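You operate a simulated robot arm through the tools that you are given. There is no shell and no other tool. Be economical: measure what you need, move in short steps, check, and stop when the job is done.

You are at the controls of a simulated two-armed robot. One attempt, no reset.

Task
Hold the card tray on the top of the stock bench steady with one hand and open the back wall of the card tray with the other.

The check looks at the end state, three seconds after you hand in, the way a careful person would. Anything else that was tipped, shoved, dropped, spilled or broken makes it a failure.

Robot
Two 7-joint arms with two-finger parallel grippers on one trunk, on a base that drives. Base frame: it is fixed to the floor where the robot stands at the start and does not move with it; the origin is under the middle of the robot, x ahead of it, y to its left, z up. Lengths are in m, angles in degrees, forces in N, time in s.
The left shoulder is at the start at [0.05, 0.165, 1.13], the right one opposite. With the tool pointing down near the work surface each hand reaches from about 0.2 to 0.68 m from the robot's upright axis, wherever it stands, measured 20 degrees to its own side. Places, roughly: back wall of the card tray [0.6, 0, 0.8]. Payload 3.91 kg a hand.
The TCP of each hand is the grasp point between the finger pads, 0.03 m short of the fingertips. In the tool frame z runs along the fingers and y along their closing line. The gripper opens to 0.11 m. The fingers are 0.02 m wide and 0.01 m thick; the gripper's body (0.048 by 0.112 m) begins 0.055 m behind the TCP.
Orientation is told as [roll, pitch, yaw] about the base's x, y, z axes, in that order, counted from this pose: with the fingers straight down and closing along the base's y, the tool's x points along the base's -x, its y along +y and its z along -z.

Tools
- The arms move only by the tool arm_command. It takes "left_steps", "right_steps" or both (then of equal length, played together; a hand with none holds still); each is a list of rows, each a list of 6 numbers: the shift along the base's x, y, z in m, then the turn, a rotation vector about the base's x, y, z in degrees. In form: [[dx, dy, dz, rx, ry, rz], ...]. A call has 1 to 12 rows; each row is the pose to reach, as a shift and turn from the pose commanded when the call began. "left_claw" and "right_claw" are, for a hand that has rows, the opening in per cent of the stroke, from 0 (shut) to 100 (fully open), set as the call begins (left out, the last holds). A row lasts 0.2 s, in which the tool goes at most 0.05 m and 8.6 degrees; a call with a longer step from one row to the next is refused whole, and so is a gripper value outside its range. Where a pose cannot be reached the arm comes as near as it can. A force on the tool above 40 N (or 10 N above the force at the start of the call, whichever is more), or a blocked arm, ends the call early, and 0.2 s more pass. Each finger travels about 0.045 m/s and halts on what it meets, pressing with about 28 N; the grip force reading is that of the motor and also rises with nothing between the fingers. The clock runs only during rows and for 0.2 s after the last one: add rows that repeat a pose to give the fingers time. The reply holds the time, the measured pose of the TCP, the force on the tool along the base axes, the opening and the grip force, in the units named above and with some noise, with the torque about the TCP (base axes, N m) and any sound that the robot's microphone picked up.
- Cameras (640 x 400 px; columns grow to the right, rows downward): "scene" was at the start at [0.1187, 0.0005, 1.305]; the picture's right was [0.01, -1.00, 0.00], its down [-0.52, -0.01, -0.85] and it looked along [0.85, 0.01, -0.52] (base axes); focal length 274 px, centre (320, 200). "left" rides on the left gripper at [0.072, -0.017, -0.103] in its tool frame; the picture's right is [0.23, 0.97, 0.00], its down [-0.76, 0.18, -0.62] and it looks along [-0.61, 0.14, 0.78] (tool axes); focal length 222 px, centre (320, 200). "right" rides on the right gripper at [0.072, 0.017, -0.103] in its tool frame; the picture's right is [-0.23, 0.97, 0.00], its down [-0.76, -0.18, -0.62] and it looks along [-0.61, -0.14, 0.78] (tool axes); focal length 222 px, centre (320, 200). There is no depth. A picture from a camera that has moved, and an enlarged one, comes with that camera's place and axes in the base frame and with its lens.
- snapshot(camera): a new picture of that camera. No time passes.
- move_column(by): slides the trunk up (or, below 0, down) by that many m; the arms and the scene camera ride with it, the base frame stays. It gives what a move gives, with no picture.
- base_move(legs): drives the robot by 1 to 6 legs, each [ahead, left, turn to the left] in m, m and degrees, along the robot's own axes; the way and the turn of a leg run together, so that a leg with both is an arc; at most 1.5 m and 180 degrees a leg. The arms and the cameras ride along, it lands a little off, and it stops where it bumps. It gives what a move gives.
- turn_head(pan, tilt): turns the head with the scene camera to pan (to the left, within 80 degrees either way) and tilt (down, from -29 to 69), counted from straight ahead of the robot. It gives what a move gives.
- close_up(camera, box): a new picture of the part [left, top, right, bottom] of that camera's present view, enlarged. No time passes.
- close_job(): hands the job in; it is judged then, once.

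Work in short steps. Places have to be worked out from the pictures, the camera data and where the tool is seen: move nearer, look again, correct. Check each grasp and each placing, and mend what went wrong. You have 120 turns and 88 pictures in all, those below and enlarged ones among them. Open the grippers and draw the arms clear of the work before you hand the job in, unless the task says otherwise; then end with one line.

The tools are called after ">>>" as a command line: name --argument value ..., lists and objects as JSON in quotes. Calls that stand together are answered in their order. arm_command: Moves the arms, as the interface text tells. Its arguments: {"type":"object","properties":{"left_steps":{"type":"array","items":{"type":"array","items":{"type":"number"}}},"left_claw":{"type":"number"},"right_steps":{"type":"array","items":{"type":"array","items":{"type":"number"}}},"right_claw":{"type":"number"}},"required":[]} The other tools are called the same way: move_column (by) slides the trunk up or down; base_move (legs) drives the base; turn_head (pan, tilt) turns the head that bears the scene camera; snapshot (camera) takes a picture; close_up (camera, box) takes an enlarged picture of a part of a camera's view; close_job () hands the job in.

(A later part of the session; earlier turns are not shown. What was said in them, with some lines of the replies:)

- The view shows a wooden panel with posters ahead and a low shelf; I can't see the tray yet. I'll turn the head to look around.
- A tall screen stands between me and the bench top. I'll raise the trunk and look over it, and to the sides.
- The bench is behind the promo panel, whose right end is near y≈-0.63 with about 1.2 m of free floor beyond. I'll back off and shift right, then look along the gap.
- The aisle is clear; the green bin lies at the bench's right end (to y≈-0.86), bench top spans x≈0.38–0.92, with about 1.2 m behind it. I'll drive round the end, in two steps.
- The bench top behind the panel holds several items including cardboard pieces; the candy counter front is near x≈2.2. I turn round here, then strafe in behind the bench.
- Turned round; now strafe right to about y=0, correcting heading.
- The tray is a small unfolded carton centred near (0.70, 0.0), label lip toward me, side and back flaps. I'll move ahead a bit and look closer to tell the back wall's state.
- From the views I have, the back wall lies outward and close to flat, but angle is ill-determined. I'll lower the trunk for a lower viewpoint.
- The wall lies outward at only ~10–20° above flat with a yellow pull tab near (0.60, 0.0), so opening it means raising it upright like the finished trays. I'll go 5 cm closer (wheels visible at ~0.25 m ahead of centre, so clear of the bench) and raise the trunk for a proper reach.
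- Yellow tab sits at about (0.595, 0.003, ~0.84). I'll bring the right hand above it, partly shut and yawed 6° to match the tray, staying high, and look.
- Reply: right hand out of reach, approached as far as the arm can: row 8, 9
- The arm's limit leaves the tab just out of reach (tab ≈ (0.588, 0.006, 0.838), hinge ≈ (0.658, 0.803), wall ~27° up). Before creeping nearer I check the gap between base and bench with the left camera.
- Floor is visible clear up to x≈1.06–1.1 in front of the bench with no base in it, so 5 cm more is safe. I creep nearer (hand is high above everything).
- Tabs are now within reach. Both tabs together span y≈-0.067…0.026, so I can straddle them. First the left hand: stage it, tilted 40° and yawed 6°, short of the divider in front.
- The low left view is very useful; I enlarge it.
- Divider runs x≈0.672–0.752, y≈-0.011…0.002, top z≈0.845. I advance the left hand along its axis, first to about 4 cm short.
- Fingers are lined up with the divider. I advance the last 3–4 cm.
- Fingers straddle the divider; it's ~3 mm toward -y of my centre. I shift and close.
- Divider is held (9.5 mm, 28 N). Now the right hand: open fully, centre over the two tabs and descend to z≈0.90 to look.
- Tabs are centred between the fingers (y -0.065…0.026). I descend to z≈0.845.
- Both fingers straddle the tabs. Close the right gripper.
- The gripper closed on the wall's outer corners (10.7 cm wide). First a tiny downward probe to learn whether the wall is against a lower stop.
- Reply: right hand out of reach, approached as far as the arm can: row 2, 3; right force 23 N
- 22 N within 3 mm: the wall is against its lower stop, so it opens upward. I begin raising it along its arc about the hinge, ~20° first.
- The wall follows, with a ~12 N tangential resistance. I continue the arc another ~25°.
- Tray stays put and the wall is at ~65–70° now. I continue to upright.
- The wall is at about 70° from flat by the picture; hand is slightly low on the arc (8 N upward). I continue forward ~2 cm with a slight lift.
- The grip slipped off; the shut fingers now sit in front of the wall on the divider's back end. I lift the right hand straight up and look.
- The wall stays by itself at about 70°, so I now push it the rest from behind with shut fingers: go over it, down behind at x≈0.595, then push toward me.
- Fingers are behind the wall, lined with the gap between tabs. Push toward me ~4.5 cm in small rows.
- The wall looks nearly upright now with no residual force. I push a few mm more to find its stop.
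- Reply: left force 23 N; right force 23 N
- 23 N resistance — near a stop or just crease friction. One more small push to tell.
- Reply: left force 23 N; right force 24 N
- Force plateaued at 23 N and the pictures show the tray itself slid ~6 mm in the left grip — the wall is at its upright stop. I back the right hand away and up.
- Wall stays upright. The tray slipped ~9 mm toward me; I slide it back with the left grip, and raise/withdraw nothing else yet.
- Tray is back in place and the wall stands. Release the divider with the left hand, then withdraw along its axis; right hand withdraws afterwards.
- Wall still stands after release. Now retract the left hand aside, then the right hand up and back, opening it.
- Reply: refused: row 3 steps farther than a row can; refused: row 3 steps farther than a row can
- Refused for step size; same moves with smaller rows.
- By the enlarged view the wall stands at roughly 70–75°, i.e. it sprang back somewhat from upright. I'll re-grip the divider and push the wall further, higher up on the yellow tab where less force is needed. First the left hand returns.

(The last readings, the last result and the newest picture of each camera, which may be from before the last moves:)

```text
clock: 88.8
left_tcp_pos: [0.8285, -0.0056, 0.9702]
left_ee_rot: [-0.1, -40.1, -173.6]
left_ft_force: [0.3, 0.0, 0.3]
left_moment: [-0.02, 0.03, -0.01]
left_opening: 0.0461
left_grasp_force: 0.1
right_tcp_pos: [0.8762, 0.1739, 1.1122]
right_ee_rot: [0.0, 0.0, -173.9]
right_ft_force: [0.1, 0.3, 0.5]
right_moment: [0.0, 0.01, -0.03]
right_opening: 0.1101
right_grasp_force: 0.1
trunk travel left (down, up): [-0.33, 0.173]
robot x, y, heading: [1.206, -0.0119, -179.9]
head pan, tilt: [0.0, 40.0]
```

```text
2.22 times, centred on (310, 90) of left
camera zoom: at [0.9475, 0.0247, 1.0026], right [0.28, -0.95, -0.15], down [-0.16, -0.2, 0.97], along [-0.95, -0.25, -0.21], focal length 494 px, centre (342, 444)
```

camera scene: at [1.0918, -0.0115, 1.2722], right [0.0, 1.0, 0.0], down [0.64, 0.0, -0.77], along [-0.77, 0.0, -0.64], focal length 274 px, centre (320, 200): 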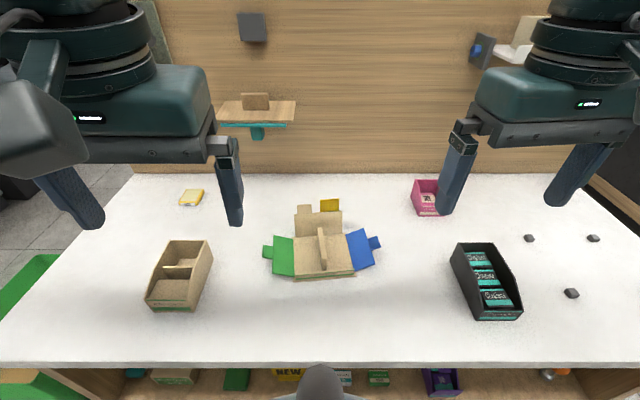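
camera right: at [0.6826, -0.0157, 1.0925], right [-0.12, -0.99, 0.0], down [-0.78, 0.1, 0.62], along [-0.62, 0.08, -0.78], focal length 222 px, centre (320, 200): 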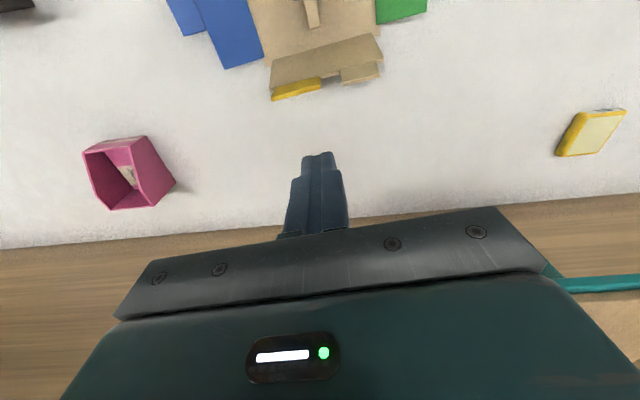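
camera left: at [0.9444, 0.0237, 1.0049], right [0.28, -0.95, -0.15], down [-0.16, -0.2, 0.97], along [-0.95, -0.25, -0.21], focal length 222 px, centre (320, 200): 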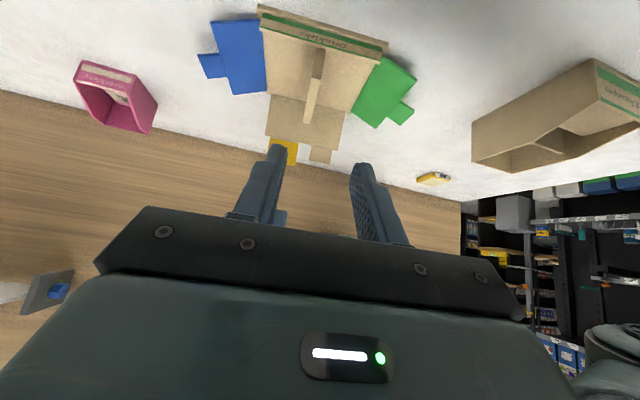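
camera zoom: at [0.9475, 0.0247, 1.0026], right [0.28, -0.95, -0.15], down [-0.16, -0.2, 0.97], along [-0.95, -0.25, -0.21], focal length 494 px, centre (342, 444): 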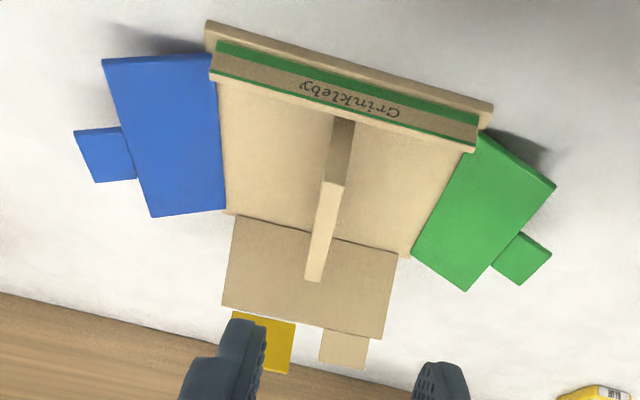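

Wall stands stably at ~75°. Left hand goes down on the divider again and grips.

>>> arm_command --left_steps '[[-0.02, 0, -0.035, 0, 0, 0], [-0.048, 0, -0.067, 0, 0, 0], [-0.075, 0, -0.098, 0, 0, 0], [-0.099, -0.001, -0.127, 0, 0, 0], [-0.099, -0.001, -0.127, 0, 0, 0]]'

>>> arm_command --left_steps '[[0, 0, 0, 0, 0, 0], [0, 0, 0, 0, 0, 0], [0, 0, 0, 0, 0, 0], [0, 0, 0, 0, 0, 0]]' --left_claw 0

>>> snapshot --camera "left"

```text
clock: 90.0
left_tcp_pos: [0.728, -0.0087, 0.8445]
left_ee_rot: [-0.1, -40.1, -173.8]
left_ft_force: [-0.3, 0.3, 0.7]
left_moment: [-0.01, 0.01, 0.02]
left_opening: 0.0463
left_grasp_force: 0.2
right_tcp_pos: [0.8772, 0.1726, 1.112]
right_ee_rot: [0.0, 0.0, -174.0]
right_ft_force: [0.6, 0.2, -0.9]
right_moment: [0.04, 0.01, -0.02]
right_opening: 0.1099
right_grasp_force: 0.1
trunk travel left (down, up): [-0.33, 0.173]
robot x, y, heading: [1.2085, -0.0079, -179.8]
head pan, tilt: [0.0, 40.0]
```

```text
clock: 91.0
left_tcp_pos: [0.7273, -0.007, 0.8449]
left_ee_rot: [-0.1, -40.0, -173.7]
left_ft_force: [-0.9, 0.3, -0.8]
left_moment: [-0.03, 0.05, -0.07]
left_opening: 0.0098
left_grasp_force: 28.4
right_tcp_pos: [0.8772, 0.1752, 1.1115]
right_ee_rot: [-0.1, 0.0, -174.0]
right_ft_force: [-0.5, -0.5, 0.0]
right_moment: [0.03, 0.01, -0.04]
right_opening: 0.11
right_grasp_force: 0.2
trunk travel left (down, up): [-0.33, 0.173]
robot x, y, heading: [1.2086, -0.0092, -180.0]
head pan, tilt: [0.0, 40.0]
```

```text
26 pictures are left
camera left: at [0.846, 0.0226, 0.8779], right [0.28, -0.95, -0.15], down [-0.16, -0.2, 0.97], along [-0.95, -0.25, -0.21], focal length 222 px, centre (320, 200)
```

left: 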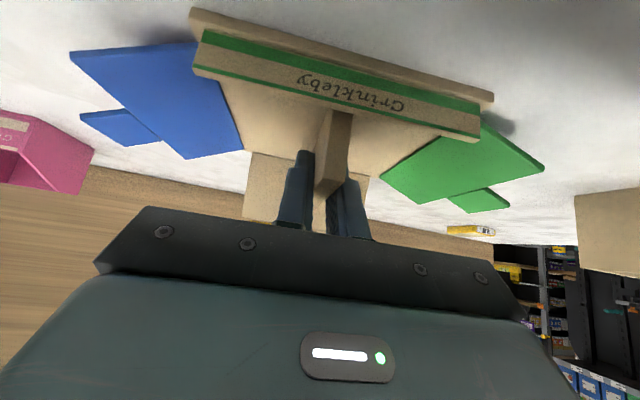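

Divider held. Right hand: shut, go round behind the wall at height, then down behind the yellow tab.

>>> arm_command --right_steps '[[-0.045, 0, 0.0, 0, 0, 0], [-0.09, 0, 0, 0, 0, 0], [-0.135, -0.01, 0, 0, 0, 0], [-0.175, -0.035, 0, 0, 0, 0], [-0.21, -0.065, 0, 0, 0, 0], [-0.245, -0.095, 0, 0, 0, 0], [-0.275, -0.13, -0.01, 0, 0, 0], [-0.292, -0.165, -0.03, 0, 0, 0], [-0.292, -0.17, -0.075, 0, 0, 0], [-0.292, -0.17, -0.12, 0, 0, 0]]' --right_claw 0

>>> snapshot --camera "right"

```text
clock: 93.2
left_tcp_pos: [0.7272, -0.0081, 0.8452]
left_ee_rot: [-0.1, -40.0, -173.6]
left_ft_force: [-0.9, 0.0, 0.5]
left_moment: [-0.13, 0.16, -0.06]
left_opening: 0.0096
left_grasp_force: 28.4
right_tcp_pos: [0.5864, 0.0084, 0.986]
right_ee_rot: [0.0, 0.0, -173.9]
right_ft_force: [-0.4, -0.4, -0.9]
right_moment: [-0.02, -0.02, -0.02]
right_opening: 0.0
right_grasp_force: 28.1
right hand out of reach, approached as far as the arm can: row 8, 9
trunk travel left (down, up): [-0.33, 0.173]
robot x, y, heading: [1.2066, -0.0101, -179.9]
head pan, tilt: [0.0, 40.0]
```

```text
25 pictures are left
camera right: at [0.6601, -0.0012, 1.0912], right [-0.12, -0.99, 0.0], down [-0.78, 0.1, 0.62], along [-0.62, 0.08, -0.78], focal length 222 px, centre (320, 200)
```

right: 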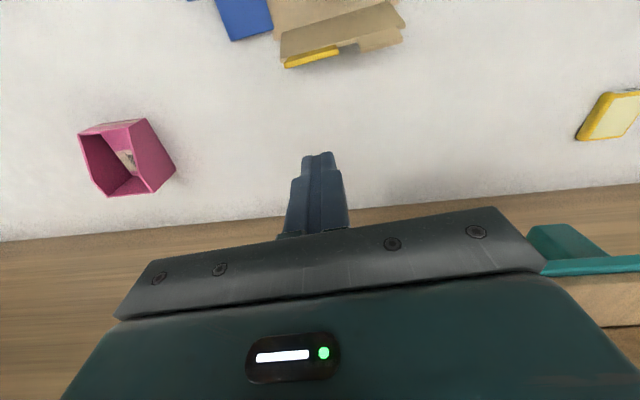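

Tab is at ≈(0.639, 0.008, 0.88), i.e. wall ≈73°. I descend behind it and push until about upright, watching force.

>>> arm_command --right_steps '[[0, 0, -0.045, 0, 0, 0], [0, 0, -0.09, 0, 0, 0], [0.02, 0.0, -0.092, 0, 0, 0], [0.035, 0, -0.092, 0, 0, 0], [0.045, 0.001, -0.092, 0, 0, 0], [0.054, 0.002, -0.092, 0, 0, 0], [0.062, 0.003, -0.092, 0, 0, 0]]'

>>> snapshot --camera "right"

```text
clock: 94.8
left_tcp_pos: [0.7282, -0.0076, 0.8447]
left_ee_rot: [-0.1, -40.0, -173.7]
left_ft_force: [-0.5, 0.9, 0.0]
left_moment: [-0.05, 0.0, -0.02]
left_opening: 0.0097
left_grasp_force: 27.8
right_tcp_pos: [0.5849, 0.0061, 0.8971]
right_ee_rot: [0.0, 0.0, -173.9]
right_ft_force: [0.6, 0.5, -0.1]
right_moment: [0.04, -0.01, 0.0]
right_opening: 0.0
right_grasp_force: 27.5
right hand out of reach, approached as far as the arm can: row 1, 3, 4, 5, 6, 7
trunk travel left (down, up): [-0.33, 0.173]
robot x, y, heading: [1.2079, -0.0113, -180.0]
head pan, tilt: [0.0, 40.0]
```

```text
24 pictures are left
camera right: at [0.6575, -0.0042, 1.0018], right [-0.12, -0.99, 0.0], down [-0.78, 0.1, 0.62], along [-0.62, 0.08, -0.78], focal length 222 px, centre (320, 200)
```

right: 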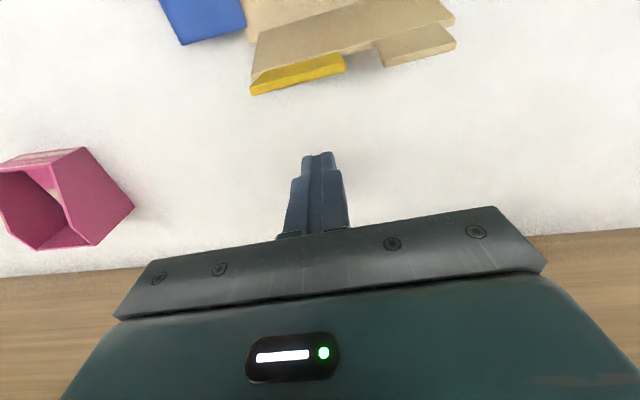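

The arm stalled at its reach edge after descending. I retry the push toward me from here.

>>> arm_command --right_steps '[[0.01, 0, 0, 0, 0, 0], [0.025, 0, 0, 0, 0, 0], [0.038, 0.0, 0, 0, 0, 0], [0.047, 0.001, 0, 0, 0, 0], [0.055, 0.002, 0, 0, 0, 0], [0.062, 0.003, 0, 0, 0, 0]]'

>>> snapshot --camera "right"

```text
clock: 96.2
left_tcp_pos: [0.7266, -0.0079, 0.8458]
left_ee_rot: [-0.1, -40.0, -173.7]
left_ft_force: [0.2, 0.3, -0.7]
left_moment: [-0.08, -0.02, 0.02]
left_opening: 0.0095
left_grasp_force: 28.0
right_tcp_pos: [0.584, 0.0048, 0.8982]
right_ee_rot: [0.1, 0.1, -174.0]
right_ft_force: [-0.3, 0.9, -0.3]
right_moment: [0.02, 0.02, 0.01]
right_opening: 0.0
right_grasp_force: 28.3
right hand out of reach, approached as far as the arm can: row 1, 2, 3, 4, 5, 6
trunk travel left (down, up): [-0.33, 0.173]
robot x, y, heading: [1.2059, -0.0095, -179.8]
head pan, tilt: [0.0, 40.0]
```

```text
23 pictures are left
camera right: at [0.6575, -0.0042, 1.0018], right [-0.12, -0.99, 0.0], down [-0.78, 0.1, 0.62], along [-0.62, 0.08, -0.78], focal length 222 px, centre (320, 200)
```

right: 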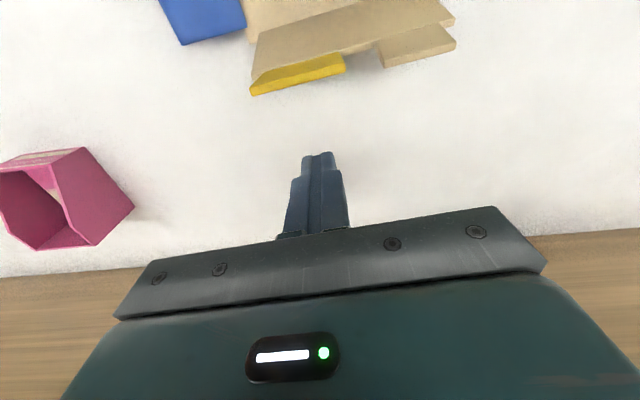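

Stuck at a joint limit in this arm posture. I back out upward to see if it frees.

>>> arm_command --right_steps '[[0, 0, 0.03, 0, 0, 0], [0, 0.0, 0.07, 0, 0, 0], [0.01, 0.02, 0.11, 0, 0, 0], [0.03, 0.04, 0.13, 0, 0, 0], [0.05, 0.06, 0.15, 0, 0, 0]]'

```text
clock: 97.4
left_tcp_pos: [0.7281, -0.0073, 0.8456]
left_ee_rot: [-0.1, -40.1, -173.7]
left_ft_force: [1.2, 1.6, 2.0]
left_moment: [-0.2, -0.12, 0.09]
left_opening: 0.0099
left_grasp_force: 28.1
right_tcp_pos: [0.632, 0.0639, 1.05]
right_ee_rot: [0.1, 0.0, -174.0]
right_ft_force: [0.3, 0.2, -0.9]
right_moment: [-0.02, -0.02, 0.01]
right_opening: 0.0
right_grasp_force: 27.7
right hand out of reach, approached as far as the arm can: row 2
trunk travel left (down, up): [-0.33, 0.173]
robot x, y, heading: [1.2066, -0.0105, -179.7]
head pan, tilt: [0.0, 40.0]
```

Freed. I approach less far out (x≈0.608), descend, and push.

>>> arm_command --right_steps '[[-0.015, -0.03, -0.02, 0, 0, 0], [-0.025, -0.057, -0.045, 0, 0, 0], [-0.025, -0.057, -0.09, 0, 0, 0], [-0.025, -0.057, -0.13, 0, 0, 0], [-0.025, -0.057, -0.157, 0, 0, 0]]'

>>> arm_command --right_steps '[[0.01, 0, 0, 0, 0, 0], [0.02, 0, 0, 0, 0, 0], [0.028, 0.001, 0, 0, 0, 0], [0.036, 0.002, 0, 0, 0, 0], [0.043, 0.003, 0, 0, 0, 0]]'

>>> snapshot --camera "right"

```text
clock: 98.6
left_tcp_pos: [0.7268, -0.008, 0.8451]
left_ee_rot: [-0.2, -40.1, -173.7]
left_ft_force: [1.2, 0.0, -0.5]
left_moment: [-0.02, 0.03, 0.01]
left_opening: 0.0099
left_grasp_force: 28.7
right_tcp_pos: [0.6078, 0.0093, 0.8906]
right_ee_rot: [0.0, 0.0, -174.0]
right_ft_force: [-0.5, 0.5, -0.2]
right_moment: [0.0, -0.01, -0.03]
right_opening: 0.0002
right_grasp_force: 28.2
trunk travel left (down, up): [-0.33, 0.173]
robot x, y, heading: [1.2062, -0.0092, -180.0]
head pan, tilt: [0.0, 40.0]
```

```text
clock: 99.8
left_tcp_pos: [0.7286, -0.0063, 0.8451]
left_ee_rot: [-0.2, -40.0, -173.8]
left_ft_force: [9.4, 0.2, 2.9]
left_moment: [-0.07, 0.46, -0.16]
left_opening: 0.0097
left_grasp_force: 28.1
right_tcp_pos: [0.6503, 0.0097, 0.892]
right_ee_rot: [0.0, -0.3, -174.2]
right_ft_force: [-10.2, 0.3, -1.4]
right_moment: [-0.08, 0.25, 0.01]
right_opening: 0.0001
right_grasp_force: 28.4
trunk travel left (down, up): [-0.33, 0.173]
robot x, y, heading: [1.2077, -0.0132, -180.2]
head pan, tilt: [0.0, 40.0]
```

```text
22 pictures are left
camera right: at [0.7239, 0.0007, 0.9956], right [-0.13, -0.99, 0.0], down [-0.77, 0.1, 0.63], along [-0.62, 0.08, -0.78], focal length 222 px, centre (320, 200)
```

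right: 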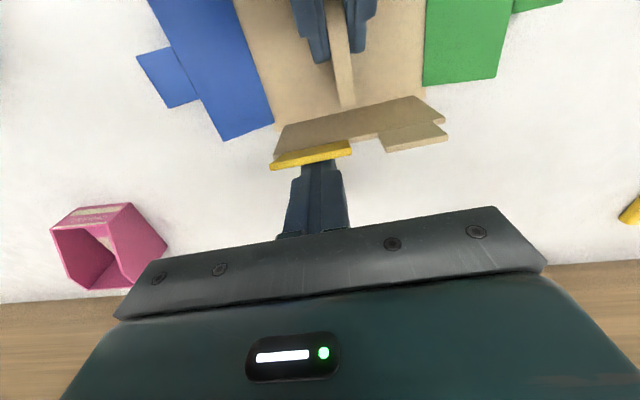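

10 N only, wall ≈ upright. I push on ~1.5 cm past upright so springback leaves it vertical.

>>> arm_command --right_steps '[[0.004, 0.0004, 0, 0, 0, 0], [0.008, 0.0008, 0, 0, 0, 0], [0.012, 0.0012, 0, 0, 0, 0], [0.016, 0.0016, 0, 0, 0, 0]]'

>>> snapshot --camera "right"

>>> snapshot --camera "left"

```text
clock: 100.8
left_tcp_pos: [0.7284, -0.008, 0.8438]
left_ee_rot: [-0.2, -40.0, -173.7]
left_ft_force: [23.3, 1.1, 0.3]
left_moment: [0.1, -0.28, -0.36]
left_opening: 0.0099
left_grasp_force: 27.5
right_tcp_pos: [0.666, 0.0115, 0.8937]
right_ee_rot: [-0.2, -0.4, -174.0]
right_ft_force: [-25.7, -0.1, 6.3]
right_moment: [-0.02, 0.64, 0.0]
right_opening: 0.0002
right_grasp_force: 28.1
trunk travel left (down, up): [-0.33, 0.173]
robot x, y, heading: [1.207, -0.0141, -180.0]
head pan, tilt: [0.0, 40.0]
```

```text
21 pictures are left
camera right: at [0.7408, 0.0017, 0.9975], right [-0.12, -0.99, 0.0], down [-0.77, 0.1, 0.63], along [-0.62, 0.08, -0.78], focal length 222 px, centre (320, 200)
```

right: 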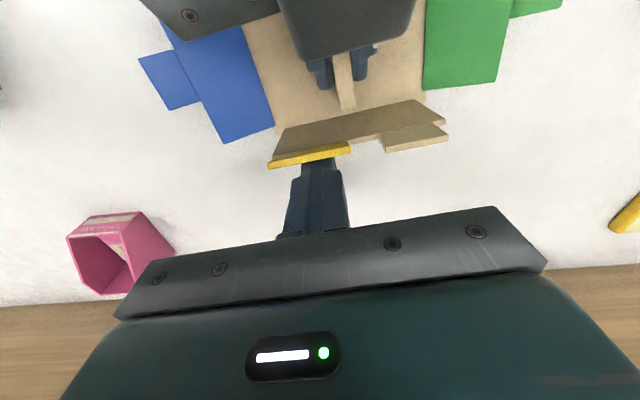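

```text
20 pictures are left
camera left: at [0.8472, 0.0228, 0.8775], right [0.28, -0.95, -0.15], down [-0.17, -0.2, 0.97], along [-0.95, -0.24, -0.21], focal length 222 px, centre (320, 200)
```

left: 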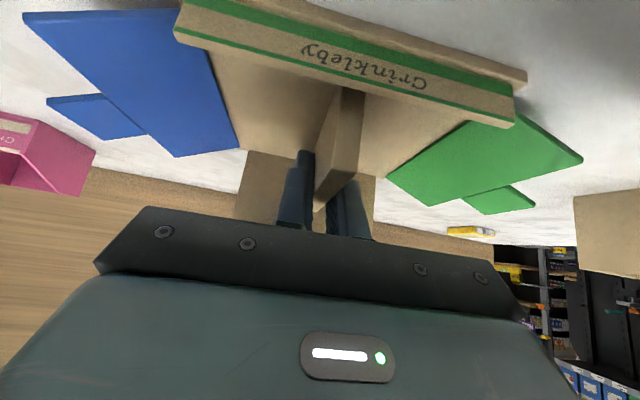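

Force jumped to 25 N while the tray slipped ~1.2 cm again: the wall is definitely at its end stop. I withdraw the right hand, then slide the tray back 1.2 cm with the left.

>>> arm_command --right_steps '[[-0.015, 0, 0, 0, 0, 0], [-0.04, 0, 0.0, 0, 0, 0], [-0.055, 0, 0.04, 0, 0, 0], [-0.055, 0, 0.08, 0, 0, 0], [-0.05, 0.02, 0.12, 0, 0, 0]]'

>>> arm_command --left_steps '[[-0.004, -0.0004, 0, 0, 0, 0], [-0.008, -0.0008, 0, 0, 0, 0], [-0.012, -0.0012, 0, 0, 0, 0], [-0.012, -0.0012, 0, 0, 0, 0]]'

>>> snapshot --camera "right"

>>> snapshot --camera "left"

```text
clock: 102.0
left_tcp_pos: [0.7273, -0.0067, 0.8461]
left_ee_rot: [-0.1, -40.2, -173.7]
left_ft_force: [-0.1, -0.1, -2.4]
left_moment: [0.04, 0.0, 0.02]
left_opening: 0.0095
left_grasp_force: 28.2
right_tcp_pos: [0.6159, 0.0339, 1.0125]
right_ee_rot: [0.1, 0.0, -174.0]
right_ft_force: [0.5, 0.4, -1.1]
right_moment: [0.0, 0.01, 0.03]
right_opening: 0.0001
right_grasp_force: 27.7
trunk travel left (down, up): [-0.33, 0.173]
robot x, y, heading: [1.2059, -0.013, -180.0]
head pan, tilt: [0.0, 40.0]
```

```text
clock: 103.0
left_tcp_pos: [0.7148, -0.0087, 0.8441]
left_ee_rot: [0.0, -40.1, -173.7]
left_ft_force: [0.6, -0.3, 0.1]
left_moment: [-0.13, -0.16, 0.05]
left_opening: 0.0093
left_grasp_force: 27.3
right_tcp_pos: [0.6161, 0.0333, 1.0116]
right_ee_rot: [0.0, 0.0, -174.1]
right_ft_force: [-1.0, 0.0, -0.5]
right_moment: [-0.01, -0.02, -0.01]
right_opening: 0.0
right_grasp_force: 27.9
trunk travel left (down, up): [-0.33, 0.173]
robot x, y, heading: [1.2086, -0.0105, -180.0]
head pan, tilt: [0.0, 40.0]
```

```text
19 pictures are left
camera right: at [0.6897, 0.024, 1.1166], right [-0.12, -0.99, 0.0], down [-0.78, 0.1, 0.62], along [-0.62, 0.08, -0.78], focal length 222 px, centre (320, 200)
```

right: 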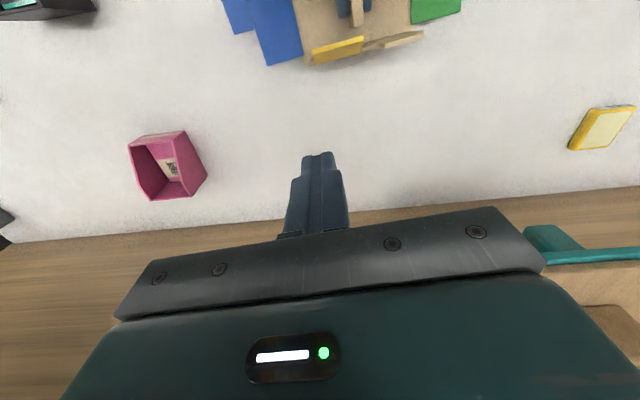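

```text
18 pictures are left
camera left: at [0.8338, 0.0215, 0.8772], right [0.28, -0.95, -0.15], down [-0.16, -0.2, 0.97], along [-0.95, -0.25, -0.21], focal length 222 px, centre (320, 200)
```

left: 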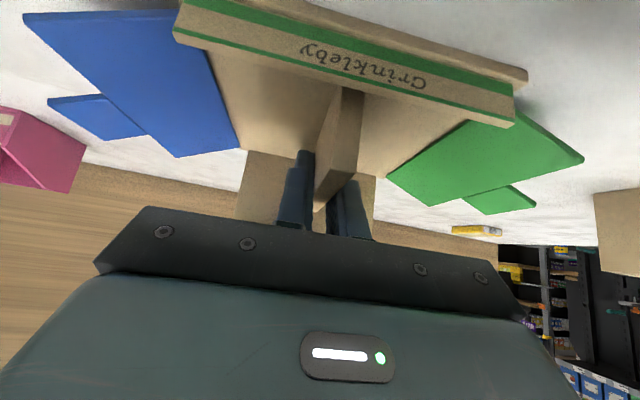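

Tray is back; the wall now appears nearly vertical. Release the divider and withdraw the left hand, then the right.

>>> arm_command --left_steps '[[0, 0, 0, 0, 0, 0], [0, 0, 0, 0, 0, 0], [0, 0, 0, 0, 0, 0]]' --left_claw 40

>>> arm_command --left_steps '[[0.026, 0.0, 0.031, 0, 0, 0], [0.052, 0.0, 0.062, 0, 0, 0], [0.08, 0.0, 0.095, 0, 0, 0], [0.1, 0.0, 0.13, 0, 0, 0], [0.115, -0.02, 0.16, 0, 0, 0], [0.13, -0.04, 0.19, 0, -7, 0], [0.145, -0.06, 0.22, 0, -14, 0], [0.16, -0.085, 0.245, 0, -21, 0], [0.175, -0.11, 0.27, 0, -28, 0], [0.19, -0.14, 0.28, 0, -35, 0]]'

>>> arm_command --right_steps '[[0.0, 0.02, 0.04, 0, 0, 0], [0.01, 0.04, 0.08, 0, 0, 0], [0.04, 0.07, 0.09, 0, 0, 0], [0.08, 0.09, 0.09, 0, 0, 0], [0.12, 0.11, 0.09, 0, 0, 0], [0.16, 0.13, 0.09, 0, 0, 0], [0.2, 0.14, 0.09, 0, 0, 0], [0.24, 0.15, 0.09, 0, 0, 0]]' --right_claw 100

>>> snapshot --camera "scene"

>>> close_up --camera "scene" --box '[250, 190, 394, 290]'

```text
clock: 103.8
left_tcp_pos: [0.7155, -0.0078, 0.8445]
left_ee_rot: [-0.2, -39.9, -173.7]
left_ft_force: [-0.6, 0.5, 0.0]
left_moment: [0.03, 0.01, -0.03]
left_opening: 0.0439
left_grasp_force: 0.0
right_tcp_pos: [0.6166, 0.0326, 1.0124]
right_ee_rot: [0.0, 0.0, -174.0]
right_ft_force: [-0.4, -0.8, 0.5]
right_moment: [0.0, -0.01, 0.0]
right_opening: 0.0
right_grasp_force: 27.5
trunk travel left (down, up): [-0.33, 0.173]
robot x, y, heading: [1.2045, -0.0134, -179.9]
head pan, tilt: [0.0, 40.0]
```

```text
clock: 106.0
left_tcp_pos: [0.9025, -0.1481, 1.1261]
left_ee_rot: [3.5, -5.1, -175.2]
left_ft_force: [-0.3, -0.5, 0.1]
left_moment: [0.0, -0.01, 0.02]
left_opening: 0.0439
left_grasp_force: 0.0
right_tcp_pos: [0.6163, 0.0334, 1.0129]
right_ee_rot: [0.0, 0.0, -174.0]
right_ft_force: [-0.1, -0.1, -1.1]
right_moment: [-0.06, 0.02, 0.03]
right_opening: 0.0
right_grasp_force: 27.8
trunk travel left (down, up): [-0.33, 0.173]
robot x, y, heading: [1.2068, -0.0107, -179.9]
head pan, tilt: [0.0, 40.0]
```

```text
clock: 107.8
left_tcp_pos: [0.9017, -0.1473, 1.1244]
left_ee_rot: [3.5, -5.3, -175.2]
left_ft_force: [0.4, 0.6, 1.1]
left_moment: [-0.02, -0.02, 0.0]
left_opening: 0.044
left_grasp_force: 0.1
right_tcp_pos: [0.8577, 0.1778, 1.1039]
right_ee_rot: [-0.1, 0.1, -174.0]
right_ft_force: [-0.1, 0.7, 0.3]
right_moment: [-0.01, -0.01, 0.02]
right_opening: 0.1098
right_grasp_force: 0.0
trunk travel left (down, up): [-0.33, 0.173]
robot x, y, heading: [1.2054, -0.0112, -179.9]
head pan, tilt: [0.0, 40.0]
```

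```text
17 pictures are left
camera scene: at [1.0918, -0.0115, 1.2722], right [0.0, 1.0, 0.0], down [0.64, 0.0, -0.77], along [-0.77, 0.0, -0.64], focal length 274 px, centre (320, 200)
```

scene: 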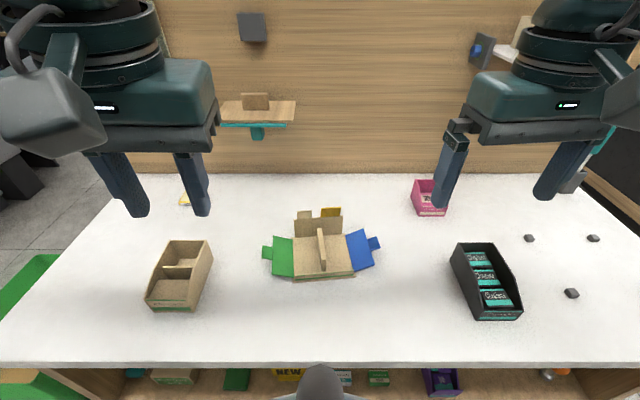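

```text
4.00 times, centred on (322, 240) of scene
camera zoom: at [1.0918, -0.0115, 1.2722], right [0.0, 1.0, 0.0], down [0.64, 0.0, -0.77], along [-0.77, 0.0, -0.64], focal length 1098 px, centre (312, 40)
```

zoom: 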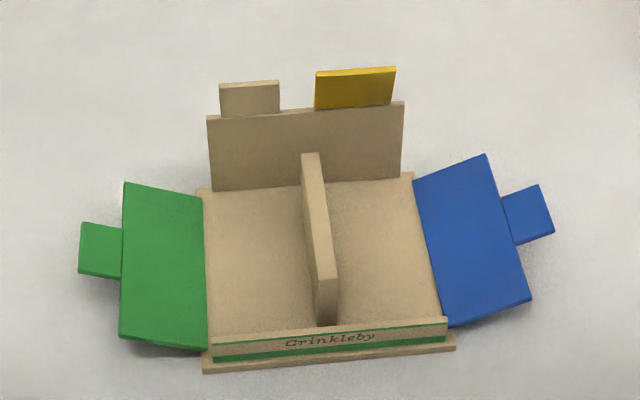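

The back wall now stands upright by itself, the tray is where it was, and the side flaps and other items are undisturbed. I open the left gripper fully and hand in.

>>> arm_command --left_steps '[[0, 0, 0, 0, 0, 0], [0, 0, 0, 0, 0, 0], [0, 0, 0, 0, 0, 0], [0, 0, 0, 0, 0, 0], [0, 0, 0, 0, 0, 0], [0, 0, 0, 0, 0, 0]]' --left_claw 100

>>> close_up --camera "scene" --box '[250, 190, 394, 290]'

```text
clock: 109.2
left_tcp_pos: [0.9018, -0.1477, 1.1254]
left_ee_rot: [3.5, -5.2, -175.2]
left_ft_force: [0.3, 0.5, -0.6]
left_moment: [0.01, -0.01, 0.03]
left_opening: 0.1103
left_grasp_force: 0.2
right_tcp_pos: [0.8562, 0.1781, 1.1022]
right_ee_rot: [0.0, 0.0, -173.9]
right_ft_force: [-0.4, 0.5, -0.9]
right_moment: [-0.01, -0.01, -0.01]
right_opening: 0.1101
right_grasp_force: 0.1
trunk travel left (down, up): [-0.33, 0.173]
robot x, y, heading: [1.2035, -0.0105, -179.9]
head pan, tilt: [0.0, 40.0]
```

```text
4.00 times, centred on (322, 240) of scene
camera zoom: at [1.0913, -0.0117, 1.2721], right [0.0, 1.0, 0.0], down [0.64, 0.0, -0.77], along [-0.77, 0.0, -0.64], focal length 1098 px, centre (312, 40)
```

zoom: 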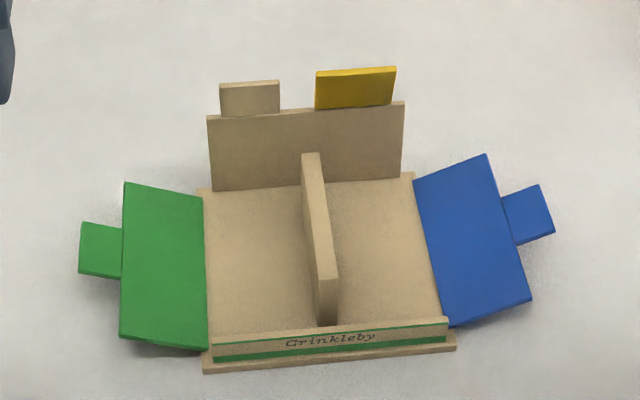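

Nothing has moved since release, and both grippers are open and clear; I hand in.

>>> close_job

```text
The job is handed in.
```

The card tray's back wall now stands upright by itself, and I handed the job in; I took "open" to mean raising it, because it was already against its lower stop. The tray slipped about 1 cm in my grip twice and I slid it back both times. The side flaps and the other items on the bench look undisturbed.
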